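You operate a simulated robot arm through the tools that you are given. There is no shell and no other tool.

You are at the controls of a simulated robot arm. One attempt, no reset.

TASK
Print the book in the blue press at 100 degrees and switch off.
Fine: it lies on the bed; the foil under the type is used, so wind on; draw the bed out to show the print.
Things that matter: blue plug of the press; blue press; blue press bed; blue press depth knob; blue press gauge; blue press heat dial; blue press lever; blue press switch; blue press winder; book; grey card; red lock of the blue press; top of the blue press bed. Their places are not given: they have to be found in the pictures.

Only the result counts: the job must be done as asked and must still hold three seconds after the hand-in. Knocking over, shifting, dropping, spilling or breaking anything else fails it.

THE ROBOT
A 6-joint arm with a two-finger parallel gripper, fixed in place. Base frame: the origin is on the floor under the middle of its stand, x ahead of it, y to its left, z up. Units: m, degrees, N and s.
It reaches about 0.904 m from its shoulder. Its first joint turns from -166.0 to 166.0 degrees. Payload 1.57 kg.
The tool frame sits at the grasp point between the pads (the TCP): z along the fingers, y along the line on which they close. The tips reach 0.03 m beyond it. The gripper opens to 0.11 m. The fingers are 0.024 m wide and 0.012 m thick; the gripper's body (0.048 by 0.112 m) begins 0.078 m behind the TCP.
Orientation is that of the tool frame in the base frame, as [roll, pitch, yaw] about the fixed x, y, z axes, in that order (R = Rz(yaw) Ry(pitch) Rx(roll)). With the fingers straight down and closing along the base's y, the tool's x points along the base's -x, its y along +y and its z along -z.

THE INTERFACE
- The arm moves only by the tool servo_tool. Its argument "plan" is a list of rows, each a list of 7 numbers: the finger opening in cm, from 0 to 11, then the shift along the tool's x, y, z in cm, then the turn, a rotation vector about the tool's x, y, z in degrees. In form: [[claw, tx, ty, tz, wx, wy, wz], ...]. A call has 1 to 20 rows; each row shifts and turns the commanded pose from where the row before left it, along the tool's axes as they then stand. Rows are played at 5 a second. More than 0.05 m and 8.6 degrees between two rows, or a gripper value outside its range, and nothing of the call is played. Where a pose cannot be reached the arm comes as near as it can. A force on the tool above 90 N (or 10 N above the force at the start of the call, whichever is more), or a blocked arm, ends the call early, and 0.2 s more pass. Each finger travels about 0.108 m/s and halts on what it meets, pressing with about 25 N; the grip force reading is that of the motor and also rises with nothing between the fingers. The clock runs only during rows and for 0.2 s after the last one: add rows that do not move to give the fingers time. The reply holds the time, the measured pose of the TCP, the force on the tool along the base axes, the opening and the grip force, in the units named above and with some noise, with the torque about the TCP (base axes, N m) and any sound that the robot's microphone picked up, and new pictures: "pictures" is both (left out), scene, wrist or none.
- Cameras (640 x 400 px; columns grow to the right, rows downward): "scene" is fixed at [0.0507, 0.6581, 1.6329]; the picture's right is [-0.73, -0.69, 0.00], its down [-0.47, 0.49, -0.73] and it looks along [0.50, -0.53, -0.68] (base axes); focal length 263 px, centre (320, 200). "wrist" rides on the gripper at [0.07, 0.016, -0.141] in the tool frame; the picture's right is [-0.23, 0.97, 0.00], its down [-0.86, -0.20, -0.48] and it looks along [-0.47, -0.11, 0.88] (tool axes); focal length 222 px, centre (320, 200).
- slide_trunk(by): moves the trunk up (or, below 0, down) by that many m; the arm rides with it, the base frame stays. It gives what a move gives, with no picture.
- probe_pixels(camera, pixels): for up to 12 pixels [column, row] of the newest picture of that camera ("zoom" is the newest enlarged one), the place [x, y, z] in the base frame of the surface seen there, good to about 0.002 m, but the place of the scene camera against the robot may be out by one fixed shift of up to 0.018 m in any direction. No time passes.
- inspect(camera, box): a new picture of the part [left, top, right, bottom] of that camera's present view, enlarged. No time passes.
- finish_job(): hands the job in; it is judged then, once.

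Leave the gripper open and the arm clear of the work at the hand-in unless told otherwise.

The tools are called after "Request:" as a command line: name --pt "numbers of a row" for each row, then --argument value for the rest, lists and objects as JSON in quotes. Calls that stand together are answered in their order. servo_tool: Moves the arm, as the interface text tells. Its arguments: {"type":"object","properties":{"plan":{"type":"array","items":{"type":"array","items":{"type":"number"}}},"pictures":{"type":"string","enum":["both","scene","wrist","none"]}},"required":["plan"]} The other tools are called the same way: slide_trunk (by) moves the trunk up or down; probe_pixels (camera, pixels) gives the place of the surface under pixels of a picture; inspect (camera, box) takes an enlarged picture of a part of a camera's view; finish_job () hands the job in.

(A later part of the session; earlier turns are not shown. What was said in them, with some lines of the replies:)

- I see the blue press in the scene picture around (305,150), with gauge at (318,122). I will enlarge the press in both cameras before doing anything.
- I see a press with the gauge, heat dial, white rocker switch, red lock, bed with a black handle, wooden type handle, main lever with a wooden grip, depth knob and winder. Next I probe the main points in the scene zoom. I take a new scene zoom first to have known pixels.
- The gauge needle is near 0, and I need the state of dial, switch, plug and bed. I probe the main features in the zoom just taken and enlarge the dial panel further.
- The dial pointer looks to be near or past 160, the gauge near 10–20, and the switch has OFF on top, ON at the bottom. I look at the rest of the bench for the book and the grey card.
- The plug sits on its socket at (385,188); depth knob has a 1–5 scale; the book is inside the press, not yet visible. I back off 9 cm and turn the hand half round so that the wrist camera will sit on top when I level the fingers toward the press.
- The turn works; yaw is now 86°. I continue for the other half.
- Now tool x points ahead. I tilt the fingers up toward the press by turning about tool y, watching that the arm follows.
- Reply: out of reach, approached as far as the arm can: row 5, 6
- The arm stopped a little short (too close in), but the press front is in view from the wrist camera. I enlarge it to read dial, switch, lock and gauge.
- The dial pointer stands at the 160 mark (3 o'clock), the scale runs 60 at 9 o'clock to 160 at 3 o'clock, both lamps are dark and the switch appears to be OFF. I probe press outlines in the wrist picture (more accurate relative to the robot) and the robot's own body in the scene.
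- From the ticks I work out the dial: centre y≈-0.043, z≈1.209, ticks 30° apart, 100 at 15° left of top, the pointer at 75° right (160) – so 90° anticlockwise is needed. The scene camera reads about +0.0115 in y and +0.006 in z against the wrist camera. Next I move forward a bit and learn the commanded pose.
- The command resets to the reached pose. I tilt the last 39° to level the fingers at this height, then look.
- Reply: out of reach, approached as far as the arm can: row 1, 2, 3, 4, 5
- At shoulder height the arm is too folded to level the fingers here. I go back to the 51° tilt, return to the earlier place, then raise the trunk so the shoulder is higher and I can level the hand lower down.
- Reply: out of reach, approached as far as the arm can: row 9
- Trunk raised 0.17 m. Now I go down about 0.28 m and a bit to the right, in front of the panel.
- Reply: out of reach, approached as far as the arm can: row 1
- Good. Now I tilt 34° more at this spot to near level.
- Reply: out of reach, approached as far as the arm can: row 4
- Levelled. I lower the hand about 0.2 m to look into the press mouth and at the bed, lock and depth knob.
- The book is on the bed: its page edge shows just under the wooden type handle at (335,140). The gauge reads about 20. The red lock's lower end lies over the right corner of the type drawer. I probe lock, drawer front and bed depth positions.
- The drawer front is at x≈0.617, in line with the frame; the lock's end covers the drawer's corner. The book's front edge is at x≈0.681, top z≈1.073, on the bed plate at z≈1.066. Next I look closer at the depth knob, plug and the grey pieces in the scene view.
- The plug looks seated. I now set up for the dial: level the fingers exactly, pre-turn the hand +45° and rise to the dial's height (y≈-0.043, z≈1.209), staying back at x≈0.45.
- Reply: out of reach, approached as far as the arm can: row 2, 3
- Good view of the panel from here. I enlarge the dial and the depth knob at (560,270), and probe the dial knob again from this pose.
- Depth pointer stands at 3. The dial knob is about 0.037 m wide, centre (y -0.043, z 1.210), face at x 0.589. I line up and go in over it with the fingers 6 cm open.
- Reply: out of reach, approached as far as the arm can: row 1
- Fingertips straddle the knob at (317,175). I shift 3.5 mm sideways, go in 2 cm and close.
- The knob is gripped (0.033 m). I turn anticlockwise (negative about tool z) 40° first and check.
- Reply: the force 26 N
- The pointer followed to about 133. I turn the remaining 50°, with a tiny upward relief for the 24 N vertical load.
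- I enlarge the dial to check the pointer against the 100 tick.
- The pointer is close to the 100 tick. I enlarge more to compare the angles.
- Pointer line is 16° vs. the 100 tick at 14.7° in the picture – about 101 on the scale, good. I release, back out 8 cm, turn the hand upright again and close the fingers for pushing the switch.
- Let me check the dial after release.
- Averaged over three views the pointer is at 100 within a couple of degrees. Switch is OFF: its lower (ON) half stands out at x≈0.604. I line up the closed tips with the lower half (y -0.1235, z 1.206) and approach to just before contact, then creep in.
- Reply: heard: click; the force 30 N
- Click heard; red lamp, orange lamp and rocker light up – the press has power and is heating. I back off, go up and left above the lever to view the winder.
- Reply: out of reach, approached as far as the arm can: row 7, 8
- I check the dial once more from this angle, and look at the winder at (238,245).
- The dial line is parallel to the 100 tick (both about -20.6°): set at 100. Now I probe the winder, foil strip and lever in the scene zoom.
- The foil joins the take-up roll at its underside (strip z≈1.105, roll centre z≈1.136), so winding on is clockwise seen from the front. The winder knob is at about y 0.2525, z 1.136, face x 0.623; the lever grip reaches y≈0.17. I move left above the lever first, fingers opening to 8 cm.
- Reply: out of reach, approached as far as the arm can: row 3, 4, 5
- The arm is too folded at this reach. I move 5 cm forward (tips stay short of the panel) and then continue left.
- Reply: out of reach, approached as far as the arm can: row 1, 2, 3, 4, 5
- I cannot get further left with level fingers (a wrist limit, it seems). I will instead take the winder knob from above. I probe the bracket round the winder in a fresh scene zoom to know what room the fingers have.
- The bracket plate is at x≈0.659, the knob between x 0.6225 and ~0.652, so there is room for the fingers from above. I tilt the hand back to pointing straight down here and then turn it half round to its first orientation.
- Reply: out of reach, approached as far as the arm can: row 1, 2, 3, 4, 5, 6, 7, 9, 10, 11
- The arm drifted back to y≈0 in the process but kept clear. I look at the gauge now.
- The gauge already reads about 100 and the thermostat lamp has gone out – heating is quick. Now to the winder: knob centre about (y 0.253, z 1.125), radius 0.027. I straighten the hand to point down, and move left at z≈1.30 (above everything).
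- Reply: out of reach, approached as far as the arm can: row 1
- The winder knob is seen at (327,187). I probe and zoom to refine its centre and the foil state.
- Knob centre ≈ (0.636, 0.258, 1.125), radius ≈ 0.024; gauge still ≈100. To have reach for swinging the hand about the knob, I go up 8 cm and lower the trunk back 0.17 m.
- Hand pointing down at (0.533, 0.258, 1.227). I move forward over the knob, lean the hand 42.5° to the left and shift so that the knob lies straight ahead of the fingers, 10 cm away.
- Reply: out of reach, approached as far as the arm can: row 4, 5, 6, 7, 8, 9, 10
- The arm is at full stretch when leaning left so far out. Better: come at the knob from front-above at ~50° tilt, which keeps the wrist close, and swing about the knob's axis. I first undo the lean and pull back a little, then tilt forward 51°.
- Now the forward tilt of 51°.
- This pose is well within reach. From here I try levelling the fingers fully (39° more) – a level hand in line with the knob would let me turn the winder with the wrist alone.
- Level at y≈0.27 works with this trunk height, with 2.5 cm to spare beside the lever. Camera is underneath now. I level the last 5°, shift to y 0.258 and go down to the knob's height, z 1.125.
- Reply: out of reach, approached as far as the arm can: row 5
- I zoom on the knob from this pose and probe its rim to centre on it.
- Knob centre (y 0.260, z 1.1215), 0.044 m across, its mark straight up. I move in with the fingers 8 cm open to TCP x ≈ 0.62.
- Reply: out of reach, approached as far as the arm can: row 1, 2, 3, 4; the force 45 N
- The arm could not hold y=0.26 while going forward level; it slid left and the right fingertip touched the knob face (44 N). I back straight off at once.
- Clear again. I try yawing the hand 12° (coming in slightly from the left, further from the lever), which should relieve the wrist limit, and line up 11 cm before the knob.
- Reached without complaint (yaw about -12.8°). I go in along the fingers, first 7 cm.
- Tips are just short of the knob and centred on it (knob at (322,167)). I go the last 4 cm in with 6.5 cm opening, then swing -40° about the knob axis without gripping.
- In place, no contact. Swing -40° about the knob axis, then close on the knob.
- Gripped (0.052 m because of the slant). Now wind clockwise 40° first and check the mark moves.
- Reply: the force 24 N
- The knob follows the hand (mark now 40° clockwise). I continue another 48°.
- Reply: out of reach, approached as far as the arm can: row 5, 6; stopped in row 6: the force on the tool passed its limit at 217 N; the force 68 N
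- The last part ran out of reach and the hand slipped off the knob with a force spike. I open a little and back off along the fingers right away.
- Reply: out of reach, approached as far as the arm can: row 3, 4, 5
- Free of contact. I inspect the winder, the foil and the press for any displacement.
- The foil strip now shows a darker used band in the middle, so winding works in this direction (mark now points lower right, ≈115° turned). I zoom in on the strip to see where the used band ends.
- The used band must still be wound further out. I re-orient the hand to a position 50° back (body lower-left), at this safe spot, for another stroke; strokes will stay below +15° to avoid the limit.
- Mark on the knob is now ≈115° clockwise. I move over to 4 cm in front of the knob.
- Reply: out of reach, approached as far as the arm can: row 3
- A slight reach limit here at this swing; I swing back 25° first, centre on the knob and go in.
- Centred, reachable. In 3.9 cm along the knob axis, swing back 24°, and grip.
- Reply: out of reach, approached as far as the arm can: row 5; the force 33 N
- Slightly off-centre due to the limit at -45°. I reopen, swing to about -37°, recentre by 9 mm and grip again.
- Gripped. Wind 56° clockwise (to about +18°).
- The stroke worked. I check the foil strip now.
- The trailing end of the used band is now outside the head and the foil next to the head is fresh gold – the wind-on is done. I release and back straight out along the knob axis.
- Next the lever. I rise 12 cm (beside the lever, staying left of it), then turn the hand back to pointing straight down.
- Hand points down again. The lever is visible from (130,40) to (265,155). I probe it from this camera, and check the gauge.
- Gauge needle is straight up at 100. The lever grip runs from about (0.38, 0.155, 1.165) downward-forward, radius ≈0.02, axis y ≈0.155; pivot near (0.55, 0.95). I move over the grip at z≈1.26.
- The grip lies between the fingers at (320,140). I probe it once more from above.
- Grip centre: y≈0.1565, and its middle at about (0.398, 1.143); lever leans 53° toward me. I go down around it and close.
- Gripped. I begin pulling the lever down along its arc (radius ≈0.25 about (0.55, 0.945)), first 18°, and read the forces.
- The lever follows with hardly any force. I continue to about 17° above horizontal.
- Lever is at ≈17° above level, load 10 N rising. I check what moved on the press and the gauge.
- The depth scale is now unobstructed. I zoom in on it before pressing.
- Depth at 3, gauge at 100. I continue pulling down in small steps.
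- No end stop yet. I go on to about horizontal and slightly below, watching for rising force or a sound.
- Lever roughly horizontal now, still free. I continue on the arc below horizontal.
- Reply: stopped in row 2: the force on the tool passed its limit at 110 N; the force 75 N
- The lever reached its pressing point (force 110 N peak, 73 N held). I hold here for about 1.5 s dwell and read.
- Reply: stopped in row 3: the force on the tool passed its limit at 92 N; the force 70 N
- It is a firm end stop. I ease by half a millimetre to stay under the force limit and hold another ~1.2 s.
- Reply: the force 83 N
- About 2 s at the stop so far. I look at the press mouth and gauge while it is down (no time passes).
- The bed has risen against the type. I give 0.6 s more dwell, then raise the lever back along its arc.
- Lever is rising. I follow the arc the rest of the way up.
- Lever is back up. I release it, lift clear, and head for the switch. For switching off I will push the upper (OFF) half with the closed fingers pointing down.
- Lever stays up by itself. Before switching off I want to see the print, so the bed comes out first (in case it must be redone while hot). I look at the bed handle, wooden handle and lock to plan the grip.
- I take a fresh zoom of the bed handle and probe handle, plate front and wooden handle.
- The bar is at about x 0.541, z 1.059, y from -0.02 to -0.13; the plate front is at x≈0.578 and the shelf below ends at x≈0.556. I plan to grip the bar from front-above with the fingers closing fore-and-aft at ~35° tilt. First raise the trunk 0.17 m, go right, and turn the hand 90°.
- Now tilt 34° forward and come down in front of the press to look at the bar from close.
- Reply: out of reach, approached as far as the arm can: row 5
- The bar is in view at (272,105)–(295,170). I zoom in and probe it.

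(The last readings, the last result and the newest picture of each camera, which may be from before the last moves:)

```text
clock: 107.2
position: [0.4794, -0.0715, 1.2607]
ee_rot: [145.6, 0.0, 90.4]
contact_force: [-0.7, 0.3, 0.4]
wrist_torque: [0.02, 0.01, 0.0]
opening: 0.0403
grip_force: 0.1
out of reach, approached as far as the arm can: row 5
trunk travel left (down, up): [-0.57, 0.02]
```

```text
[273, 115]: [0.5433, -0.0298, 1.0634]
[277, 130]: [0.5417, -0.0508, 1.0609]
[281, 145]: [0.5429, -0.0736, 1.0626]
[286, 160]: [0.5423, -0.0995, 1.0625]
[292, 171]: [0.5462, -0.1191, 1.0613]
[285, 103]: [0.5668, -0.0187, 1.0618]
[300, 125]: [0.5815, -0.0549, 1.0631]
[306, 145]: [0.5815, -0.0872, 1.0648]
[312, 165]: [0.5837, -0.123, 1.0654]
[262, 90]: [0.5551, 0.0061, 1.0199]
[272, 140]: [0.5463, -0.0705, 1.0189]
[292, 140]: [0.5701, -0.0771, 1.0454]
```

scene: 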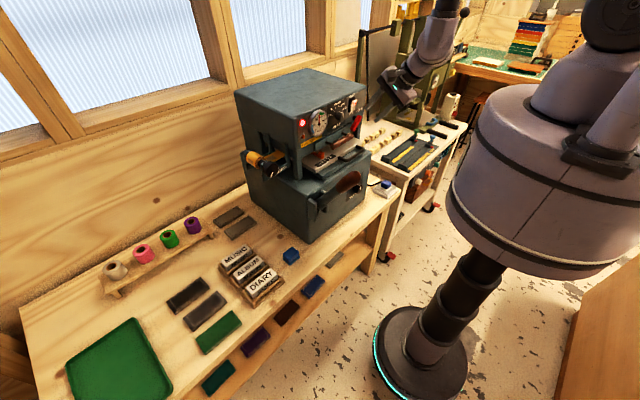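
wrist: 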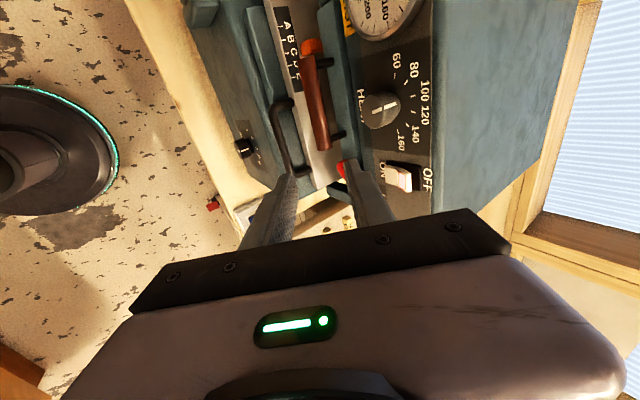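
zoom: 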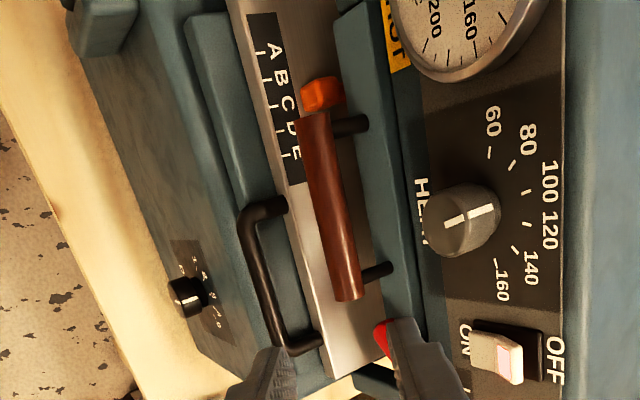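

Bar centre ≈ (0.5445, 1.0565); plate front x≈0.581. I set 3 cm opening and approach along the fingers to 2.7 cm before the grip position.

Request:
servo_tool --pt "3 0 -3.08 3.0 0 0 0" --pt "3 0 -3.08 3.0 0 0 0" --pt "3 0 0 3.5 0 0 0" --pt "3 0 0 3.5 0 0 0" --pt "3 0 0 3.0 0 0 0" --pt "3 0 0 0 0 0 0" --pictures "both"

```text
clock: 108.6
position: [0.5195, -0.0694, 1.0936]
ee_rot: [145.6, -0.1, 90.4]
contact_force: [0.6, 0.9, 1.1]
wrist_torque: [0.02, -0.02, -0.03]
opening: 0.03
grip_force: 0.1
trunk travel left (down, up): [-0.57, 0.02]
```

scene: 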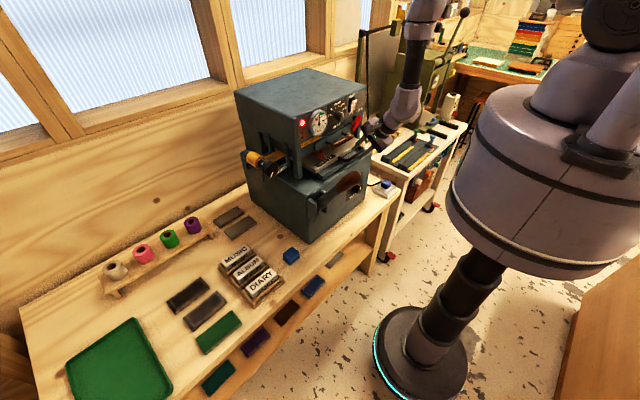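
wrist: 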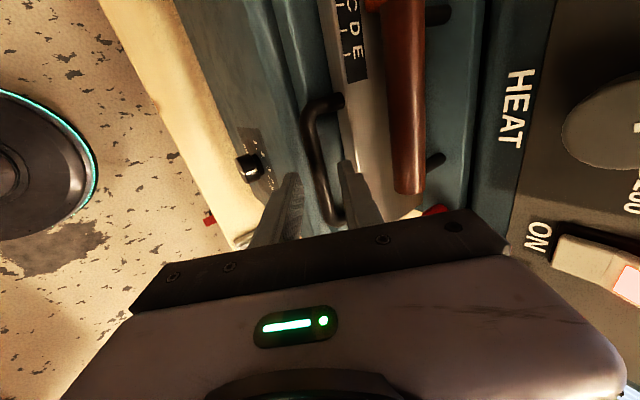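

The bar passes between the fingertips (bar at (320,180)). I go the last 3.1 cm and close.

Request:
servo_tool --pt "3 0 0 1.6 0 0 0" --pt "3 0 0 1.5 0 0 0" --pt "3 0 0 0 0 0 0" --pt "0.5 0 0 0 0 0 0" --pt "0.5 0 0 0 0 0 0" --pictures "wrist"

```text
clock: 109.8
position: [0.5375, -0.0707, 1.0664]
ee_rot: [145.7, -0.1, 90.4]
contact_force: [-1.2, -0.2, -4.7]
wrist_torque: [-0.21, 0.04, 0.27]
opening: 0.0137
grip_force: 30.0
trunk travel left (down, up): [-0.57, 0.02]
```

wrist: 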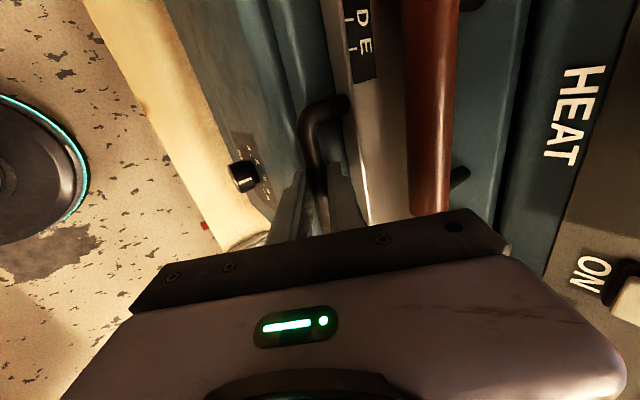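

Bar gripped (0.0137 m). I draw the bed gently toward me, starting with 3.5 cm.

Request:
servo_tool --pt "0.5 0 -0.41 -0.28 0 0 0" --pt "0.5 0 -0.82 -0.56 0 0 0" --pt "0.5 0 -0.82 -0.56 0 0 0" --pt "0.5 0 -0.82 -0.56 0 0 0" --pt "0.5 0 0 0 0 0 0" --pictures "both"

```text
clock: 111.0
position: [0.5049, -0.0707, 1.0663]
ee_rot: [145.6, 0.0, 90.3]
contact_force: [0.9, 3.5, -4.4]
wrist_torque: [-0.02, -0.01, 0.37]
opening: 0.0138
grip_force: 30.6
trunk travel left (down, up): [-0.57, 0.02]
```

scene: 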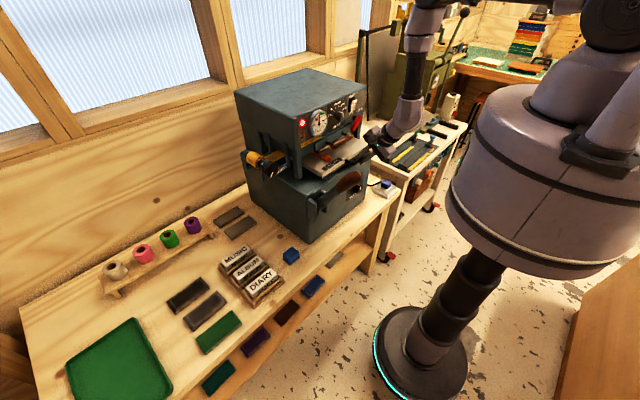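
wrist: 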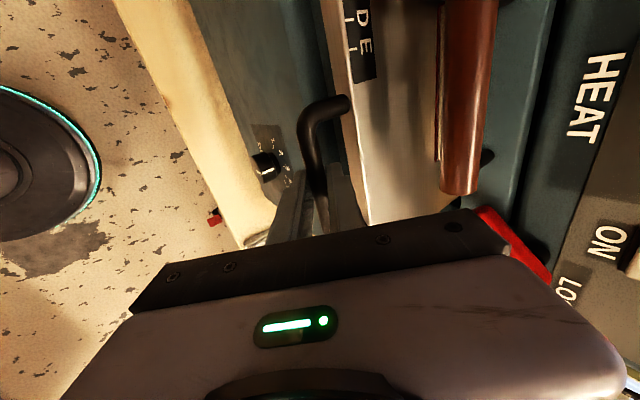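

The bed slides easily. I continue 6 cm more.

Request:
servo_tool --pt "0.5 0 -0.6 -0.41 0 0 0" --pt "0.5 0 -0.82 -0.56 0 0 0" --pt "0.5 0 -0.82 -0.56 0 0 0" --pt "0.5 0 -0.82 -0.56 0 0 0" --pt "0.5 0 -0.82 -0.56 0 0 0" --pt "0.5 0 -0.82 -0.56 0 0 0" --pt "0.5 0 -0.3 -0.2 0 0 0" --pt "0.5 0 0 0 0 0 0" --pictures "both"

```text
clock: 112.8
position: [0.4418, -0.0705, 1.0675]
ee_rot: [145.6, -0.1, 90.4]
contact_force: [2.1, 2.9, -9.4]
wrist_torque: [-0.21, 0.05, 0.26]
opening: 0.0136
grip_force: 30.3
trunk travel left (down, up): [-0.57, 0.02]
```

scene: 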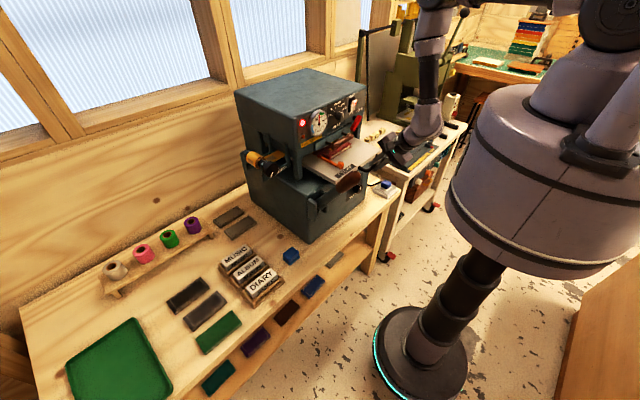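
wrist: 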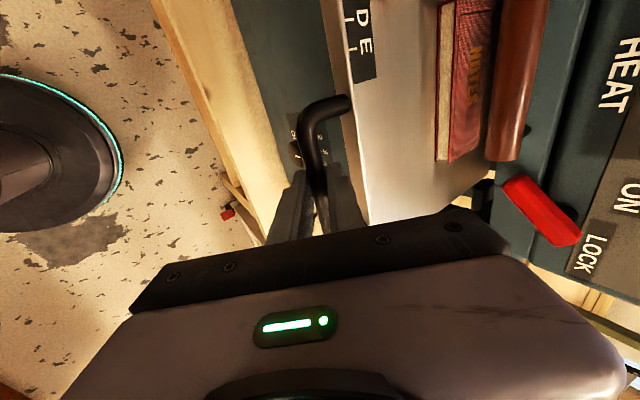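

The red book is coming out and I see gold lettering. I zoom on it.

Request:
inspect --camera "wrist" --box '[420, 0, 520, 180]'

Request:
inspect --camera "scene" --box '[305, 120, 405, 200]'

```text
2.22 times, centred on (470, 90) of wrist
```

zoom: 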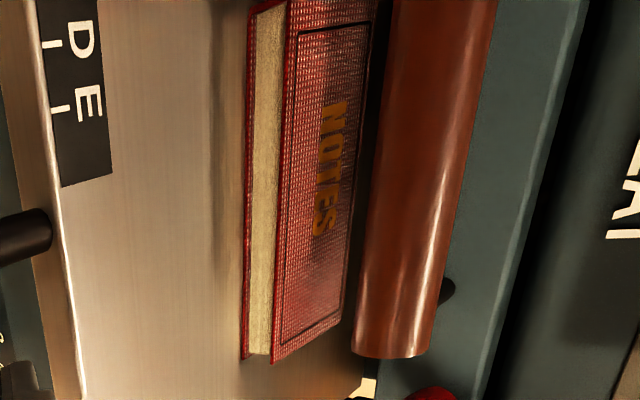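

```text
5.00 times, centred on (355, 160) of scene
```

zoom: 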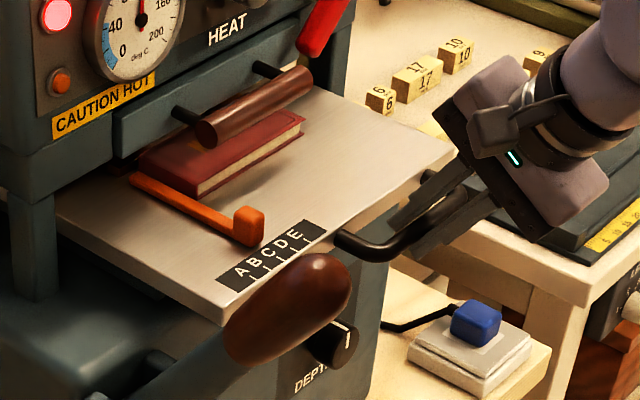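

"NOTES" is printed in gold on the red book. I continue drawing the bed out until it is fully out or meets its stop.

Request:
servo_tool --pt "0.5 0 -0.6 -0.41 0 0 0" --pt "0.5 0 -0.82 -0.56 0 0 0" --pt "0.5 0 -0.82 -0.56 0 0 0" --pt "0.5 0 -0.82 -0.56 0 0 0" --pt "0.5 0 -0.3 -0.2 0 0 0" --pt "0.5 0 0 0 0 0 0" --pictures "both"

```text
clock: 114.2
position: [0.4007, -0.0706, 1.0678]
ee_rot: [145.4, 0.0, 90.4]
contact_force: [3.1, 2.3, 27.4]
wrist_torque: [-0.39, -0.3, 0.15]
opening: 0.0136
grip_force: 30.3
trunk travel left (down, up): [-0.57, 0.02]
```

scene: 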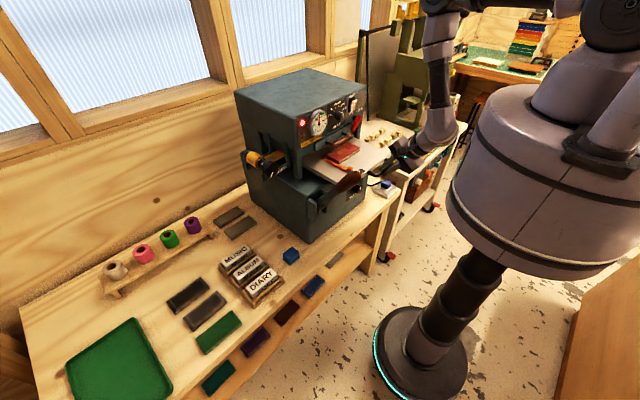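
wrist: 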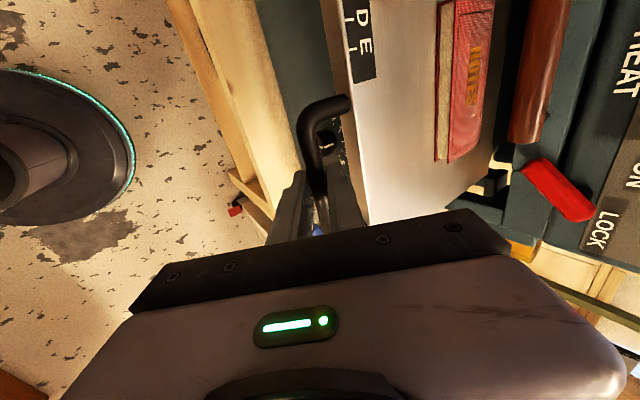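

13.7 cm out, no stop yet. I continue in small steps.

Request:
servo_tool --pt "0.5 0 -0.6 -0.41 0 0 0" --pt "0.5 0 -0.82 -0.56 0 0 0" --pt "0.5 0 -0.3 -0.2 0 0 0" --pt "0.5 0 0 0 0 0 0" --pictures "both"

```text
clock: 115.2
position: [0.3799, -0.0703, 1.0668]
ee_rot: [145.4, 0.0, 90.4]
contact_force: [1.2, 0.5, 25.6]
wrist_torque: [-0.44, -0.3, 0.08]
opening: 0.0135
grip_force: 30.1
trunk travel left (down, up): [-0.57, 0.02]
```

scene: 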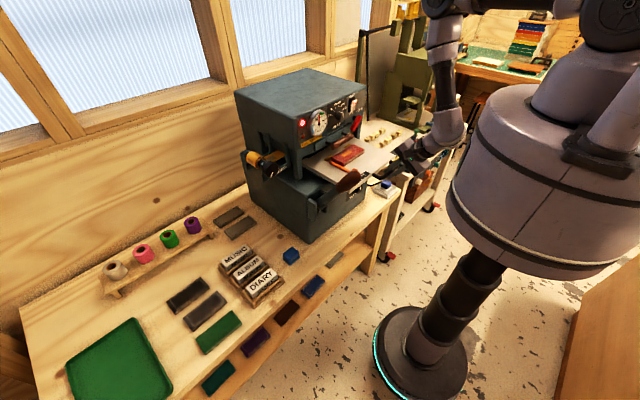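
wrist: 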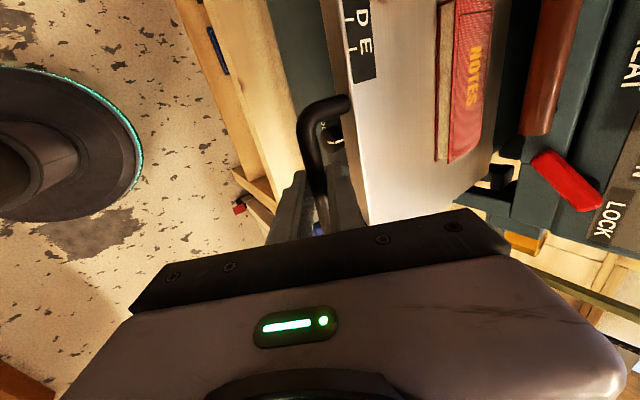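

Request:
inspect --camera "scene" --box '[295, 110, 415, 210]'

Request:
inspect --camera "wrist" --box '[400, 0, 540, 180]'

```text
4.00 times, centred on (355, 160) of scene
```

zoom: 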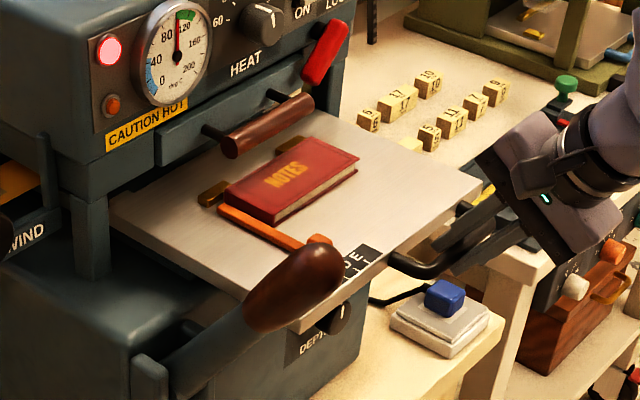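

```text
2.22 times, centred on (470, 90) of wrist
```

zoom: 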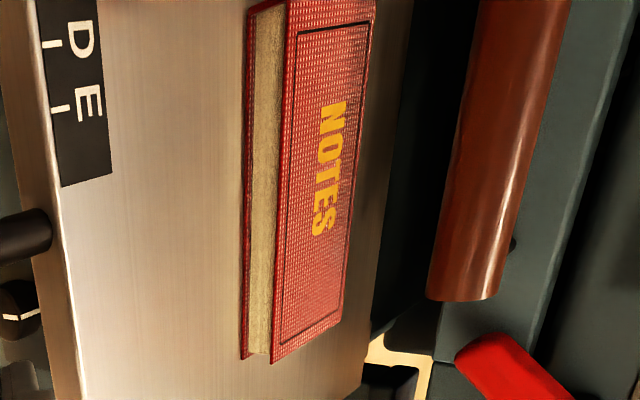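

The print "NOTES" is crisp gold on the book, which lies on the bed against its stops. I try another 2 cm to find the bed's end stop.

Request:
servo_tool --pt "0.5 0 -0.5 -0.34 0 0 0" --pt "0.5 0 -0.6 -0.41 0 0 0" --pt "0.5 0 -0.3 -0.2 0 0 0" --pt "0.5 0 0 0 0 0 0" --pictures "none"

```text
clock: 116.2
position: [0.3623, -0.0704, 1.066]
ee_rot: [145.5, -0.1, 90.4]
contact_force: [1.9, 4.0, 35.1]
wrist_torque: [-0.12, -0.36, 0.28]
opening: 0.014
grip_force: 30.2
trunk travel left (down, up): [-0.57, 0.02]
```

Still free. I continue 3 cm more with a slight upward correction to ease the vertical load.

Request:
servo_tool --pt "0.5 0 -0.4 -0.45 0 0 0" --pt "0.5 0 -0.6 -0.41 0 0 0" --pt "0.5 0 -0.6 -0.41 0 0 0" --pt "0.5 0 -0.6 -0.41 0 0 0" --pt "0.5 0 0 0 0 0 0" --pictures "both"

```text
clock: 117.4
position: [0.3369, -0.0717, 1.0676]
ee_rot: [145.8, 0.0, 90.6]
contact_force: [-2.8, 13.2, -30.1]
wrist_torque: [0.07, 0.23, 0.4]
opening: 0.0137
grip_force: 29.8
trunk travel left (down, up): [-0.57, 0.02]
```

scene: 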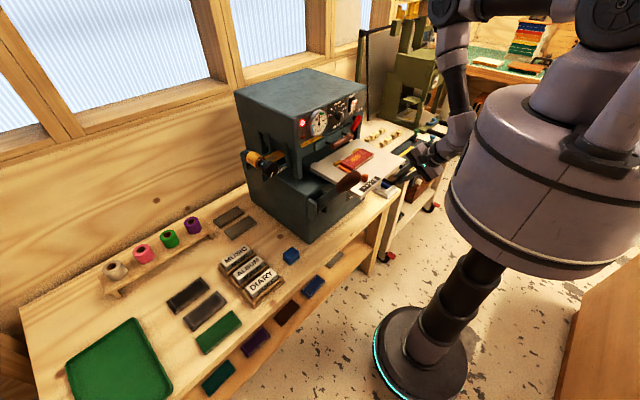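
wrist: 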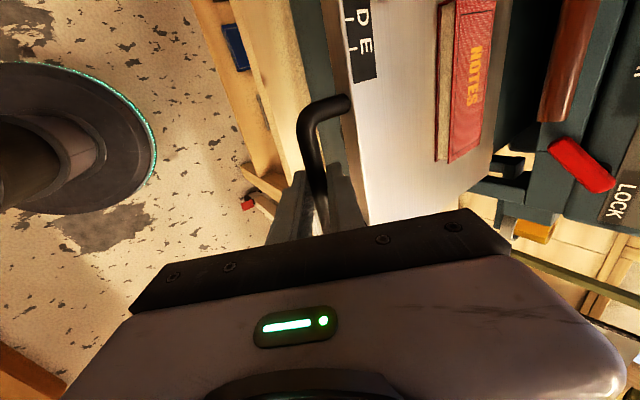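

Request:
inspect --camera "scene" --box '[295, 110, 435, 220]'

```text
3.64 times, centred on (365, 165) of scene
```

zoom: 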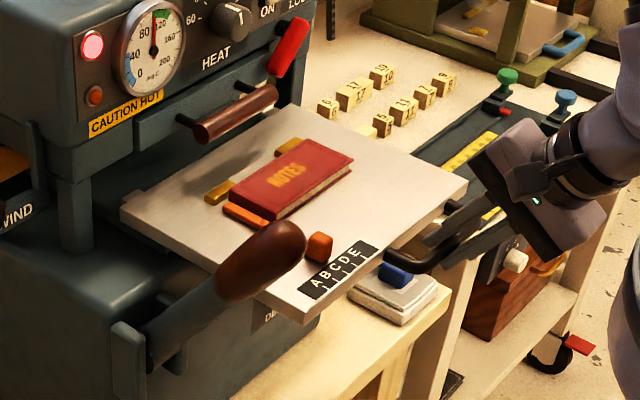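

The print is fully visible. I try 2 cm more to see whether the stop is near, easing the vertical load.

Request:
servo_tool --pt "0.5 0 -0.45 -0.24 0 0 0" --pt "0.5 0 -0.6 -0.41 0 0 0" --pt "0.5 0 -0.5 -0.34 0 0 0" --pt "0.5 0 0 0 0 0 0" --pictures "none"

```text
clock: 118.4
position: [0.342, -0.0812, 1.0738]
ee_rot: [142.9, 1.6, 90.4]
contact_force: [0.8, 20.8, -7.5]
wrist_torque: [0.46, 0.11, -0.6]
opening: 0.0138
grip_force: 30.2
trunk travel left (down, up): [-0.57, 0.02]
```

The hand shifted sideways 1 cm instead of pulling – probably the stop or an arm limit. I take pictures before anything else.

Request:
servo_tool --pt "0.5 0 0 0 0 0 0" --pictures "both"

```text
clock: 118.8
position: [0.3432, -0.0811, 1.074]
ee_rot: [142.6, 1.5, 90.4]
contact_force: [1.9, 21.5, 2.9]
wrist_torque: [0.36, 0.01, -0.61]
opening: 0.0136
grip_force: 29.8
trunk travel left (down, up): [-0.57, 0.02]
```

scene: 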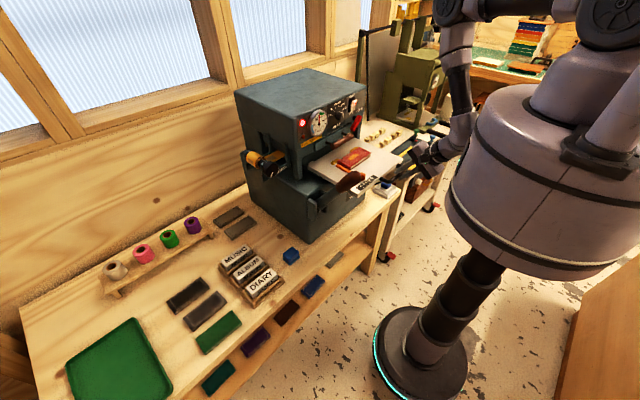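
wrist: 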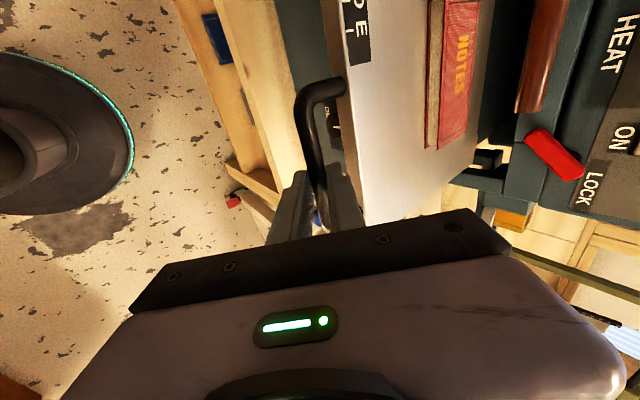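

The bed is ≈20 cm out; that's plenty. I open the fingers slightly and see how the hand settles.

Request:
servo_tool --pt "3 0 0 0 0 0 0" --pt "3 0 0 0 0 0 0" --pictures "wrist"

```text
clock: 119.6
position: [0.3446, -0.0856, 1.0753]
ee_rot: [142.5, 1.5, 90.3]
contact_force: [0.2, 0.3, 0.7]
wrist_torque: [0.0, -0.03, -0.01]
opening: 0.0301
grip_force: 0.1
trunk travel left (down, up): [-0.57, 0.02]
stopped in row 2: the arm was blocked; the commanded pose is now the measured one
```

wrist: 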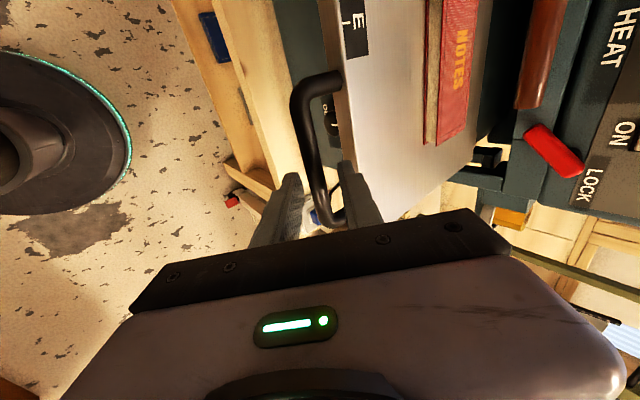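

The arm itself was blocked (close to its own trunk). I make the hand steeper instead – rotating about the bar so the wrist moves away from the trunk – and then lift straight up.

Request:
servo_tool --pt "3.2 0 0.17 0.08 8 0 0" --pt "3.2 0 0.17 0.06 8 0 0" --pt "3.2 0 0.18 0.04 8 0 0" --pt "3.2 0 0.18 0.02 8 0 0" --pt "3.2 0 0 0 0 0 0" --pictures "both"

```text
clock: 120.8
position: [0.3551, -0.0918, 1.0771]
ee_rot: [174.3, -1.3, 90.5]
contact_force: [0.4, -0.3, 0.2]
wrist_torque: [-0.01, 0.03, 0.03]
opening: 0.032
grip_force: 0.1
out of reach, approached as far as the arm can: row 4
trunk travel left (down, up): [-0.57, 0.02]
```

scene: 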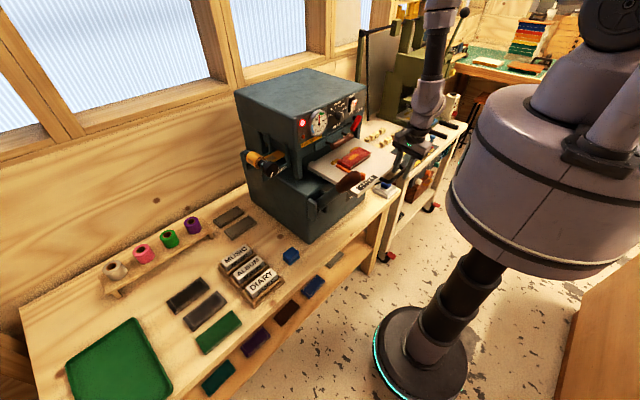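
wrist: 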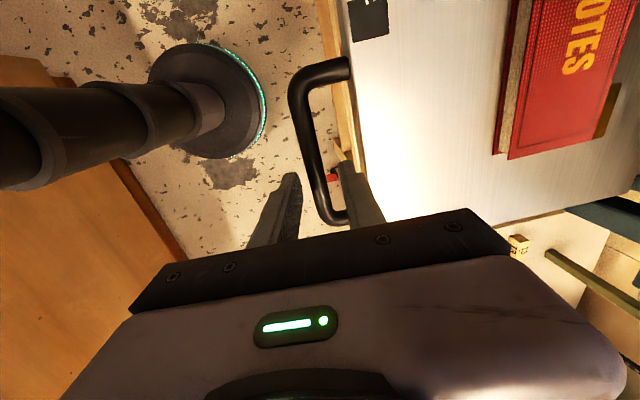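

No contact force; fingers stand almost upright around the bar. I lift straight up.

Request:
servo_tool --pt "3.2 0 0 -2 0 0 0" --pt "3.2 0 0 -3 0 0 0" --pt "3.2 0 0 -4 0 0 0" --pt "3.2 0 0 -4 0 0 0" --pt "3.2 0 0 -4 0 0 0" --pt "3.2 0 0 -4 0 0 0" --pt "3.2 0 0 0 0 0 0" --pictures "both"

```text
clock: 122.4
position: [0.3639, -0.104, 1.2673]
ee_rot: [172.8, 0.3, 90.3]
contact_force: [0.0, 0.2, 0.1]
wrist_torque: [-0.01, 0.01, 0.0]
opening: 0.032
grip_force: 0.1
out of reach, approached as far as the arm can: row 1, 2, 3, 6
trunk travel left (down, up): [-0.57, 0.02]
```

scene: 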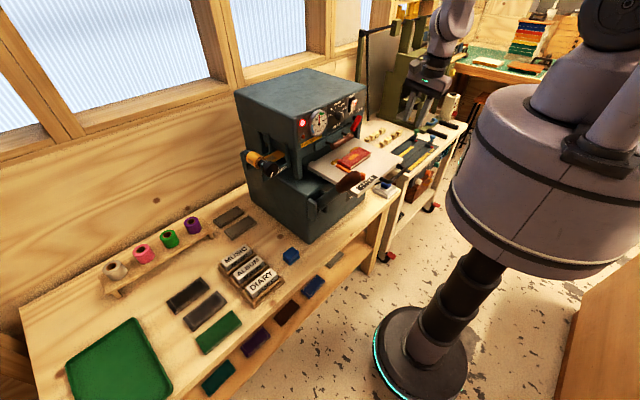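
wrist: 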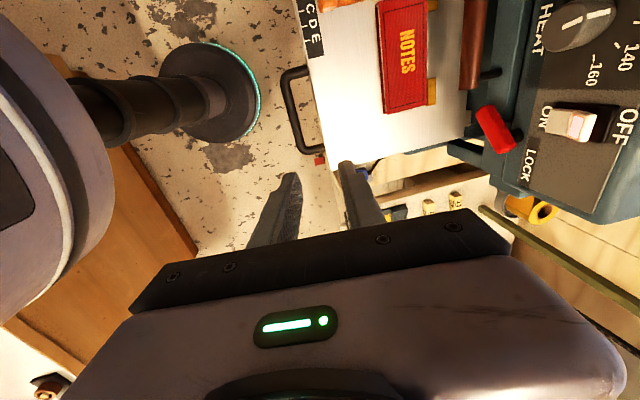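

Clear of the bed, and the print is well visible. Now to the switch: I close the fingers, move forward and to y≈-0.1235, and straighten the hand to vertical.

Request:
servo_tool --pt "0 0 3 -1 0 0 0" --pt "0 -0.5 4 0 0 0 0" --pt "0 -0.5 4 0 0 0 0" --pt "0 -0.5 4 0 0 0 0" --pt "0 -0.4 0 0 7.2 0 0" --pt "0 0 0 0 0 0 0" --pictures "wrist"

```text
clock: 123.8
position: [0.4999, -0.1253, 1.3179]
ee_rot: [-178.1, 1.5, 90.3]
contact_force: [-0.3, -0.9, -0.2]
wrist_torque: [0.03, -0.01, -0.03]
opening: 0.0
grip_force: 21.2
out of reach, approached as far as the arm can: row 1
trunk travel left (down, up): [-0.57, 0.02]
```

wrist: 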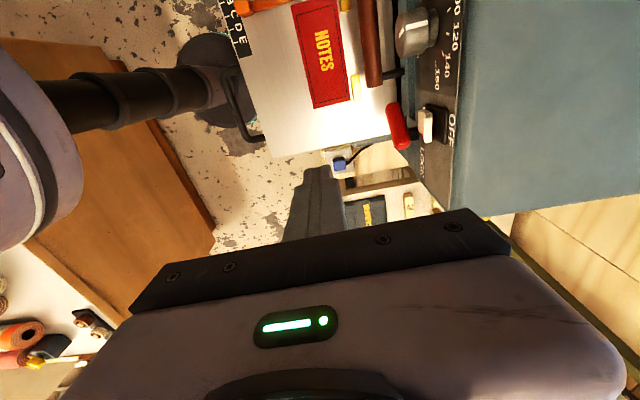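

I probe the rocker (in its ON state) at around (427,124).

Request:
inspect --camera "wrist" --box '[370, 70, 480, 170]'

Request:
probe_pixels --camera "wrist" --pixels '[[427, 118], [425, 128], [421, 120], [430, 122], [434, 120], [440, 120], [418, 125]]'

```text
4.00 times, centred on (425, 120) of wrist
```

zoom: 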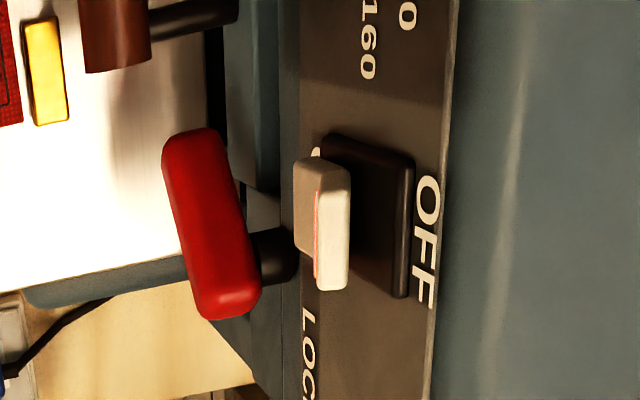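

```text
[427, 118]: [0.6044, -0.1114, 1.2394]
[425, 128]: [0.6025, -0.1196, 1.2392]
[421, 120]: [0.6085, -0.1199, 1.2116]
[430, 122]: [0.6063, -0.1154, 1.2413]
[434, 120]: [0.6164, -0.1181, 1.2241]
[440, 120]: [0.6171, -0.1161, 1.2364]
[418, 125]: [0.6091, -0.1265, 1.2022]
```

The upper half stands out at x≈0.602, z 1.23–1.242. I move to x 0.57, lower the tips to z≈1.231, then push forward in small steps.

Request:
servo_tool --pt "0 0.2 3.5 0 0 0 0" --pt "0 0 3.5 0 0 0 0" --pt "0 0 0 3 0 0 0" --pt "0 0 0 2.7 0 0 0" --pt "0 0 0 0 0 0 0" --pictures "both"

```text
clock: 125.0
position: [0.5683, -0.1249, 1.2575]
ee_rot: [-178.2, 1.3, 90.3]
contact_force: [0.4, -0.6, 0.8]
wrist_torque: [-0.01, -0.01, 0.02]
opening: 0.0
grip_force: 21.2
trunk travel left (down, up): [-0.57, 0.02]
```

scene: 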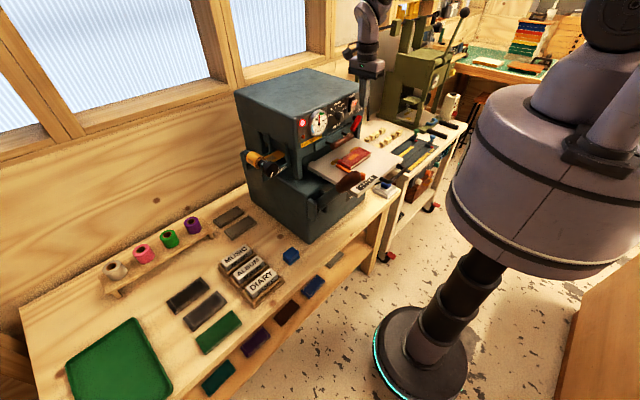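
wrist: 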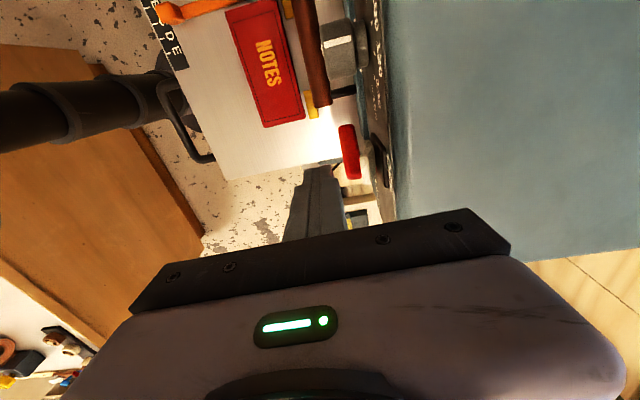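

Tips at z≈1.2275; I raise 4 mm and push forward.

Request:
servo_tool --pt "0 0.1 1.4 -0.45 0 0 0" --pt "0 0 0.6 0 0 0 0" --pt "0 0 0.4 0 0 0 0" --pt "0 0 0.4 0 0 0 0" --pt "0 0 0.3 0 0 0 0" --pictures "both"

```text
clock: 126.2
position: [0.5977, -0.1222, 1.2608]
ee_rot: [-178.1, 1.4, 90.3]
contact_force: [-9.1, -0.4, -1.9]
wrist_torque: [-0.01, 0.17, -0.1]
opening: 0.0
grip_force: 21.6
trunk travel left (down, up): [-0.57, 0.02]
heard: click
```

scene: 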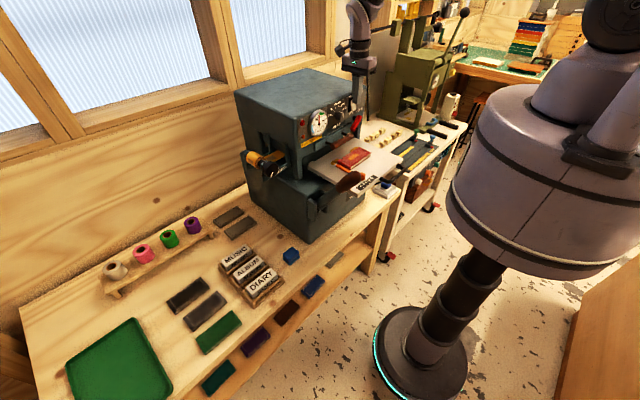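
wrist: 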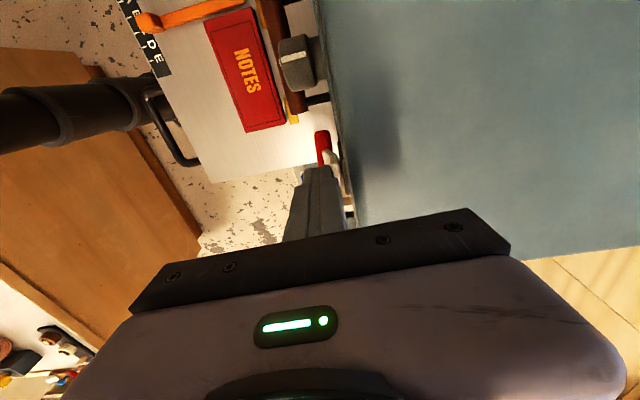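

Click heard and the red lamp appears dark. I back off, lift away, open the gripper, and check everything.

Request:
servo_tool --pt "0 0 -3 0 0 0 0" --pt "0 0 -3 0 0 0 0" --pt "0 0 0 -4 0 0 0" --pt "0 0 0 -4 0 0 0" --pt "6 0 -3 -3 0 0 0" --pt "6 0 0 -3 0 0 0" --pt "6 0 0 0 0 0 0" --pt "6 0 0 0 0 0 0" --pictures "both"

Request:
inspect --camera "scene" --box '[285, 85, 425, 205]'

Request:
inspect --camera "scene" --box '[325, 140, 385, 190]'

```text
clock: 128.0
position: [0.5126, -0.1179, 1.4047]
ee_rot: [-178.1, 1.3, 90.3]
contact_force: [0.7, -0.7, 0.4]
wrist_torque: [-0.01, 0.01, 0.01]
opening: 0.06
grip_force: 0.0
trunk travel left (down, up): [-0.57, 0.02]
```

scene: 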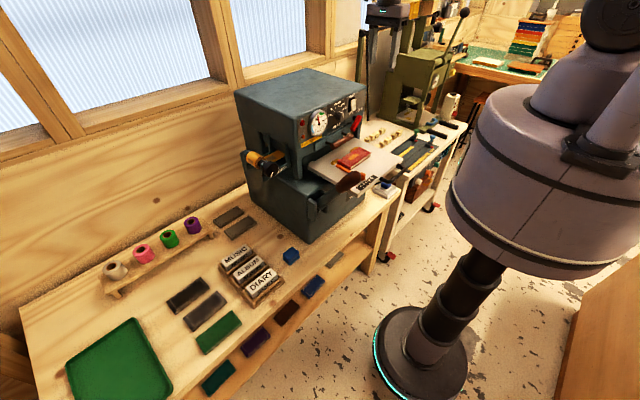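
wrist: 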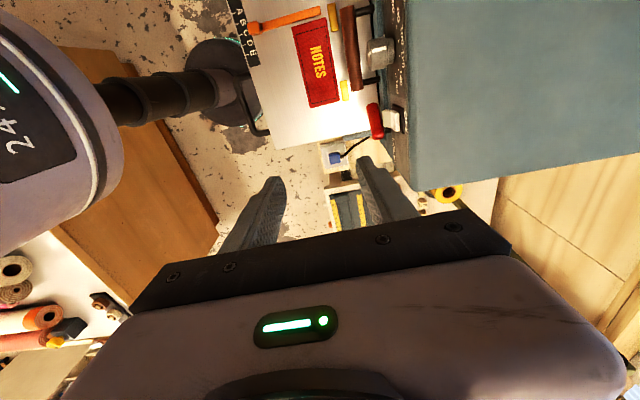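

```text
3.33 times, centred on (355, 145) of scene
```

zoom: 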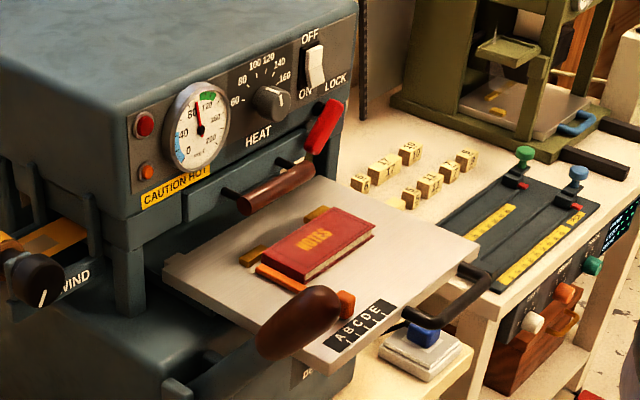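

```text
8.00 times, centred on (355, 165) of scene
```

zoom: 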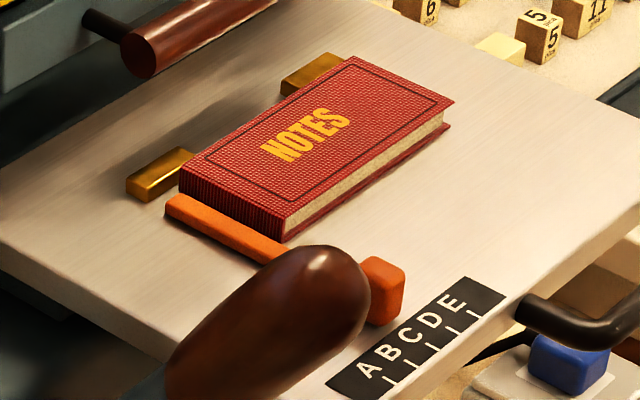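

The press is off: both lamps are dark, the rocker is at OFF and the gauge is falling. The lever is up and the bed is drawn out. The book shows a clean gold "NOTES", and the bench items look undisturbed. I move the arm a little further up with the gripper open, then hand in.

Request:
servo_tool --pt "10 0 0 -4 0 0 0" --pt "10 0 0 -3 0 0 0" --pt "10 0 0 0 0 0 0" --pt "10 0 0 0 0 0 0" --pictures "scene"

```text
clock: 129.0
position: [0.5165, -0.1182, 1.4738]
ee_rot: [-178.2, 1.4, 90.3]
contact_force: [-0.8, -0.1, 0.5]
wrist_torque: [0.01, 0.0, 0.0]
opening: 0.1
grip_force: 0.2
trunk travel left (down, up): [-0.57, 0.02]
```

scene: 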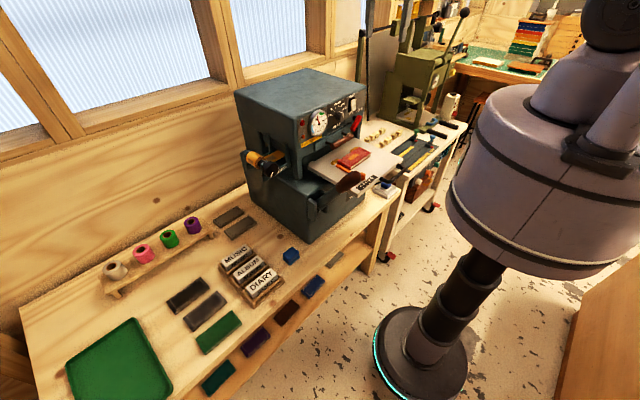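

The arm is clear with the gripper open and nothing else has moved. I hand the job in.

Request:
finish_job

```text
The job is handed in.
```

I printed the book in the blue press, switched the press off and drew the bed out. The job is handed in, but I got no verdict back, so I don't know how it was judged.

- **Heat:** I turned the dial from 160 to 100 and switched on. The gauge read about 100 when I pressed.
- **Foil:** I wound on until the used stretch had come out of the head, so fresh gold lay under the type. On one stroke my hand slipped off the winder knob and the force reached 217 N. I saw no damage or shift afterwards.
- **Print:** I held the lever at its end stop for about 2.5 seconds, then raised it. The book shows a clean gold "NOTES".
- **Bed:** It is drawn out about 20 cm with the whole book visible. I stopped there because the arm would not pull further, so I can't say whether that is the bed's own stop.
- **Switch:** It is at OFF, with both lamps dark and the gauge falling.

I left the depth knob at 3. I took the red lock as already closed and did not touch it. The arm is clear and the gripper is open.
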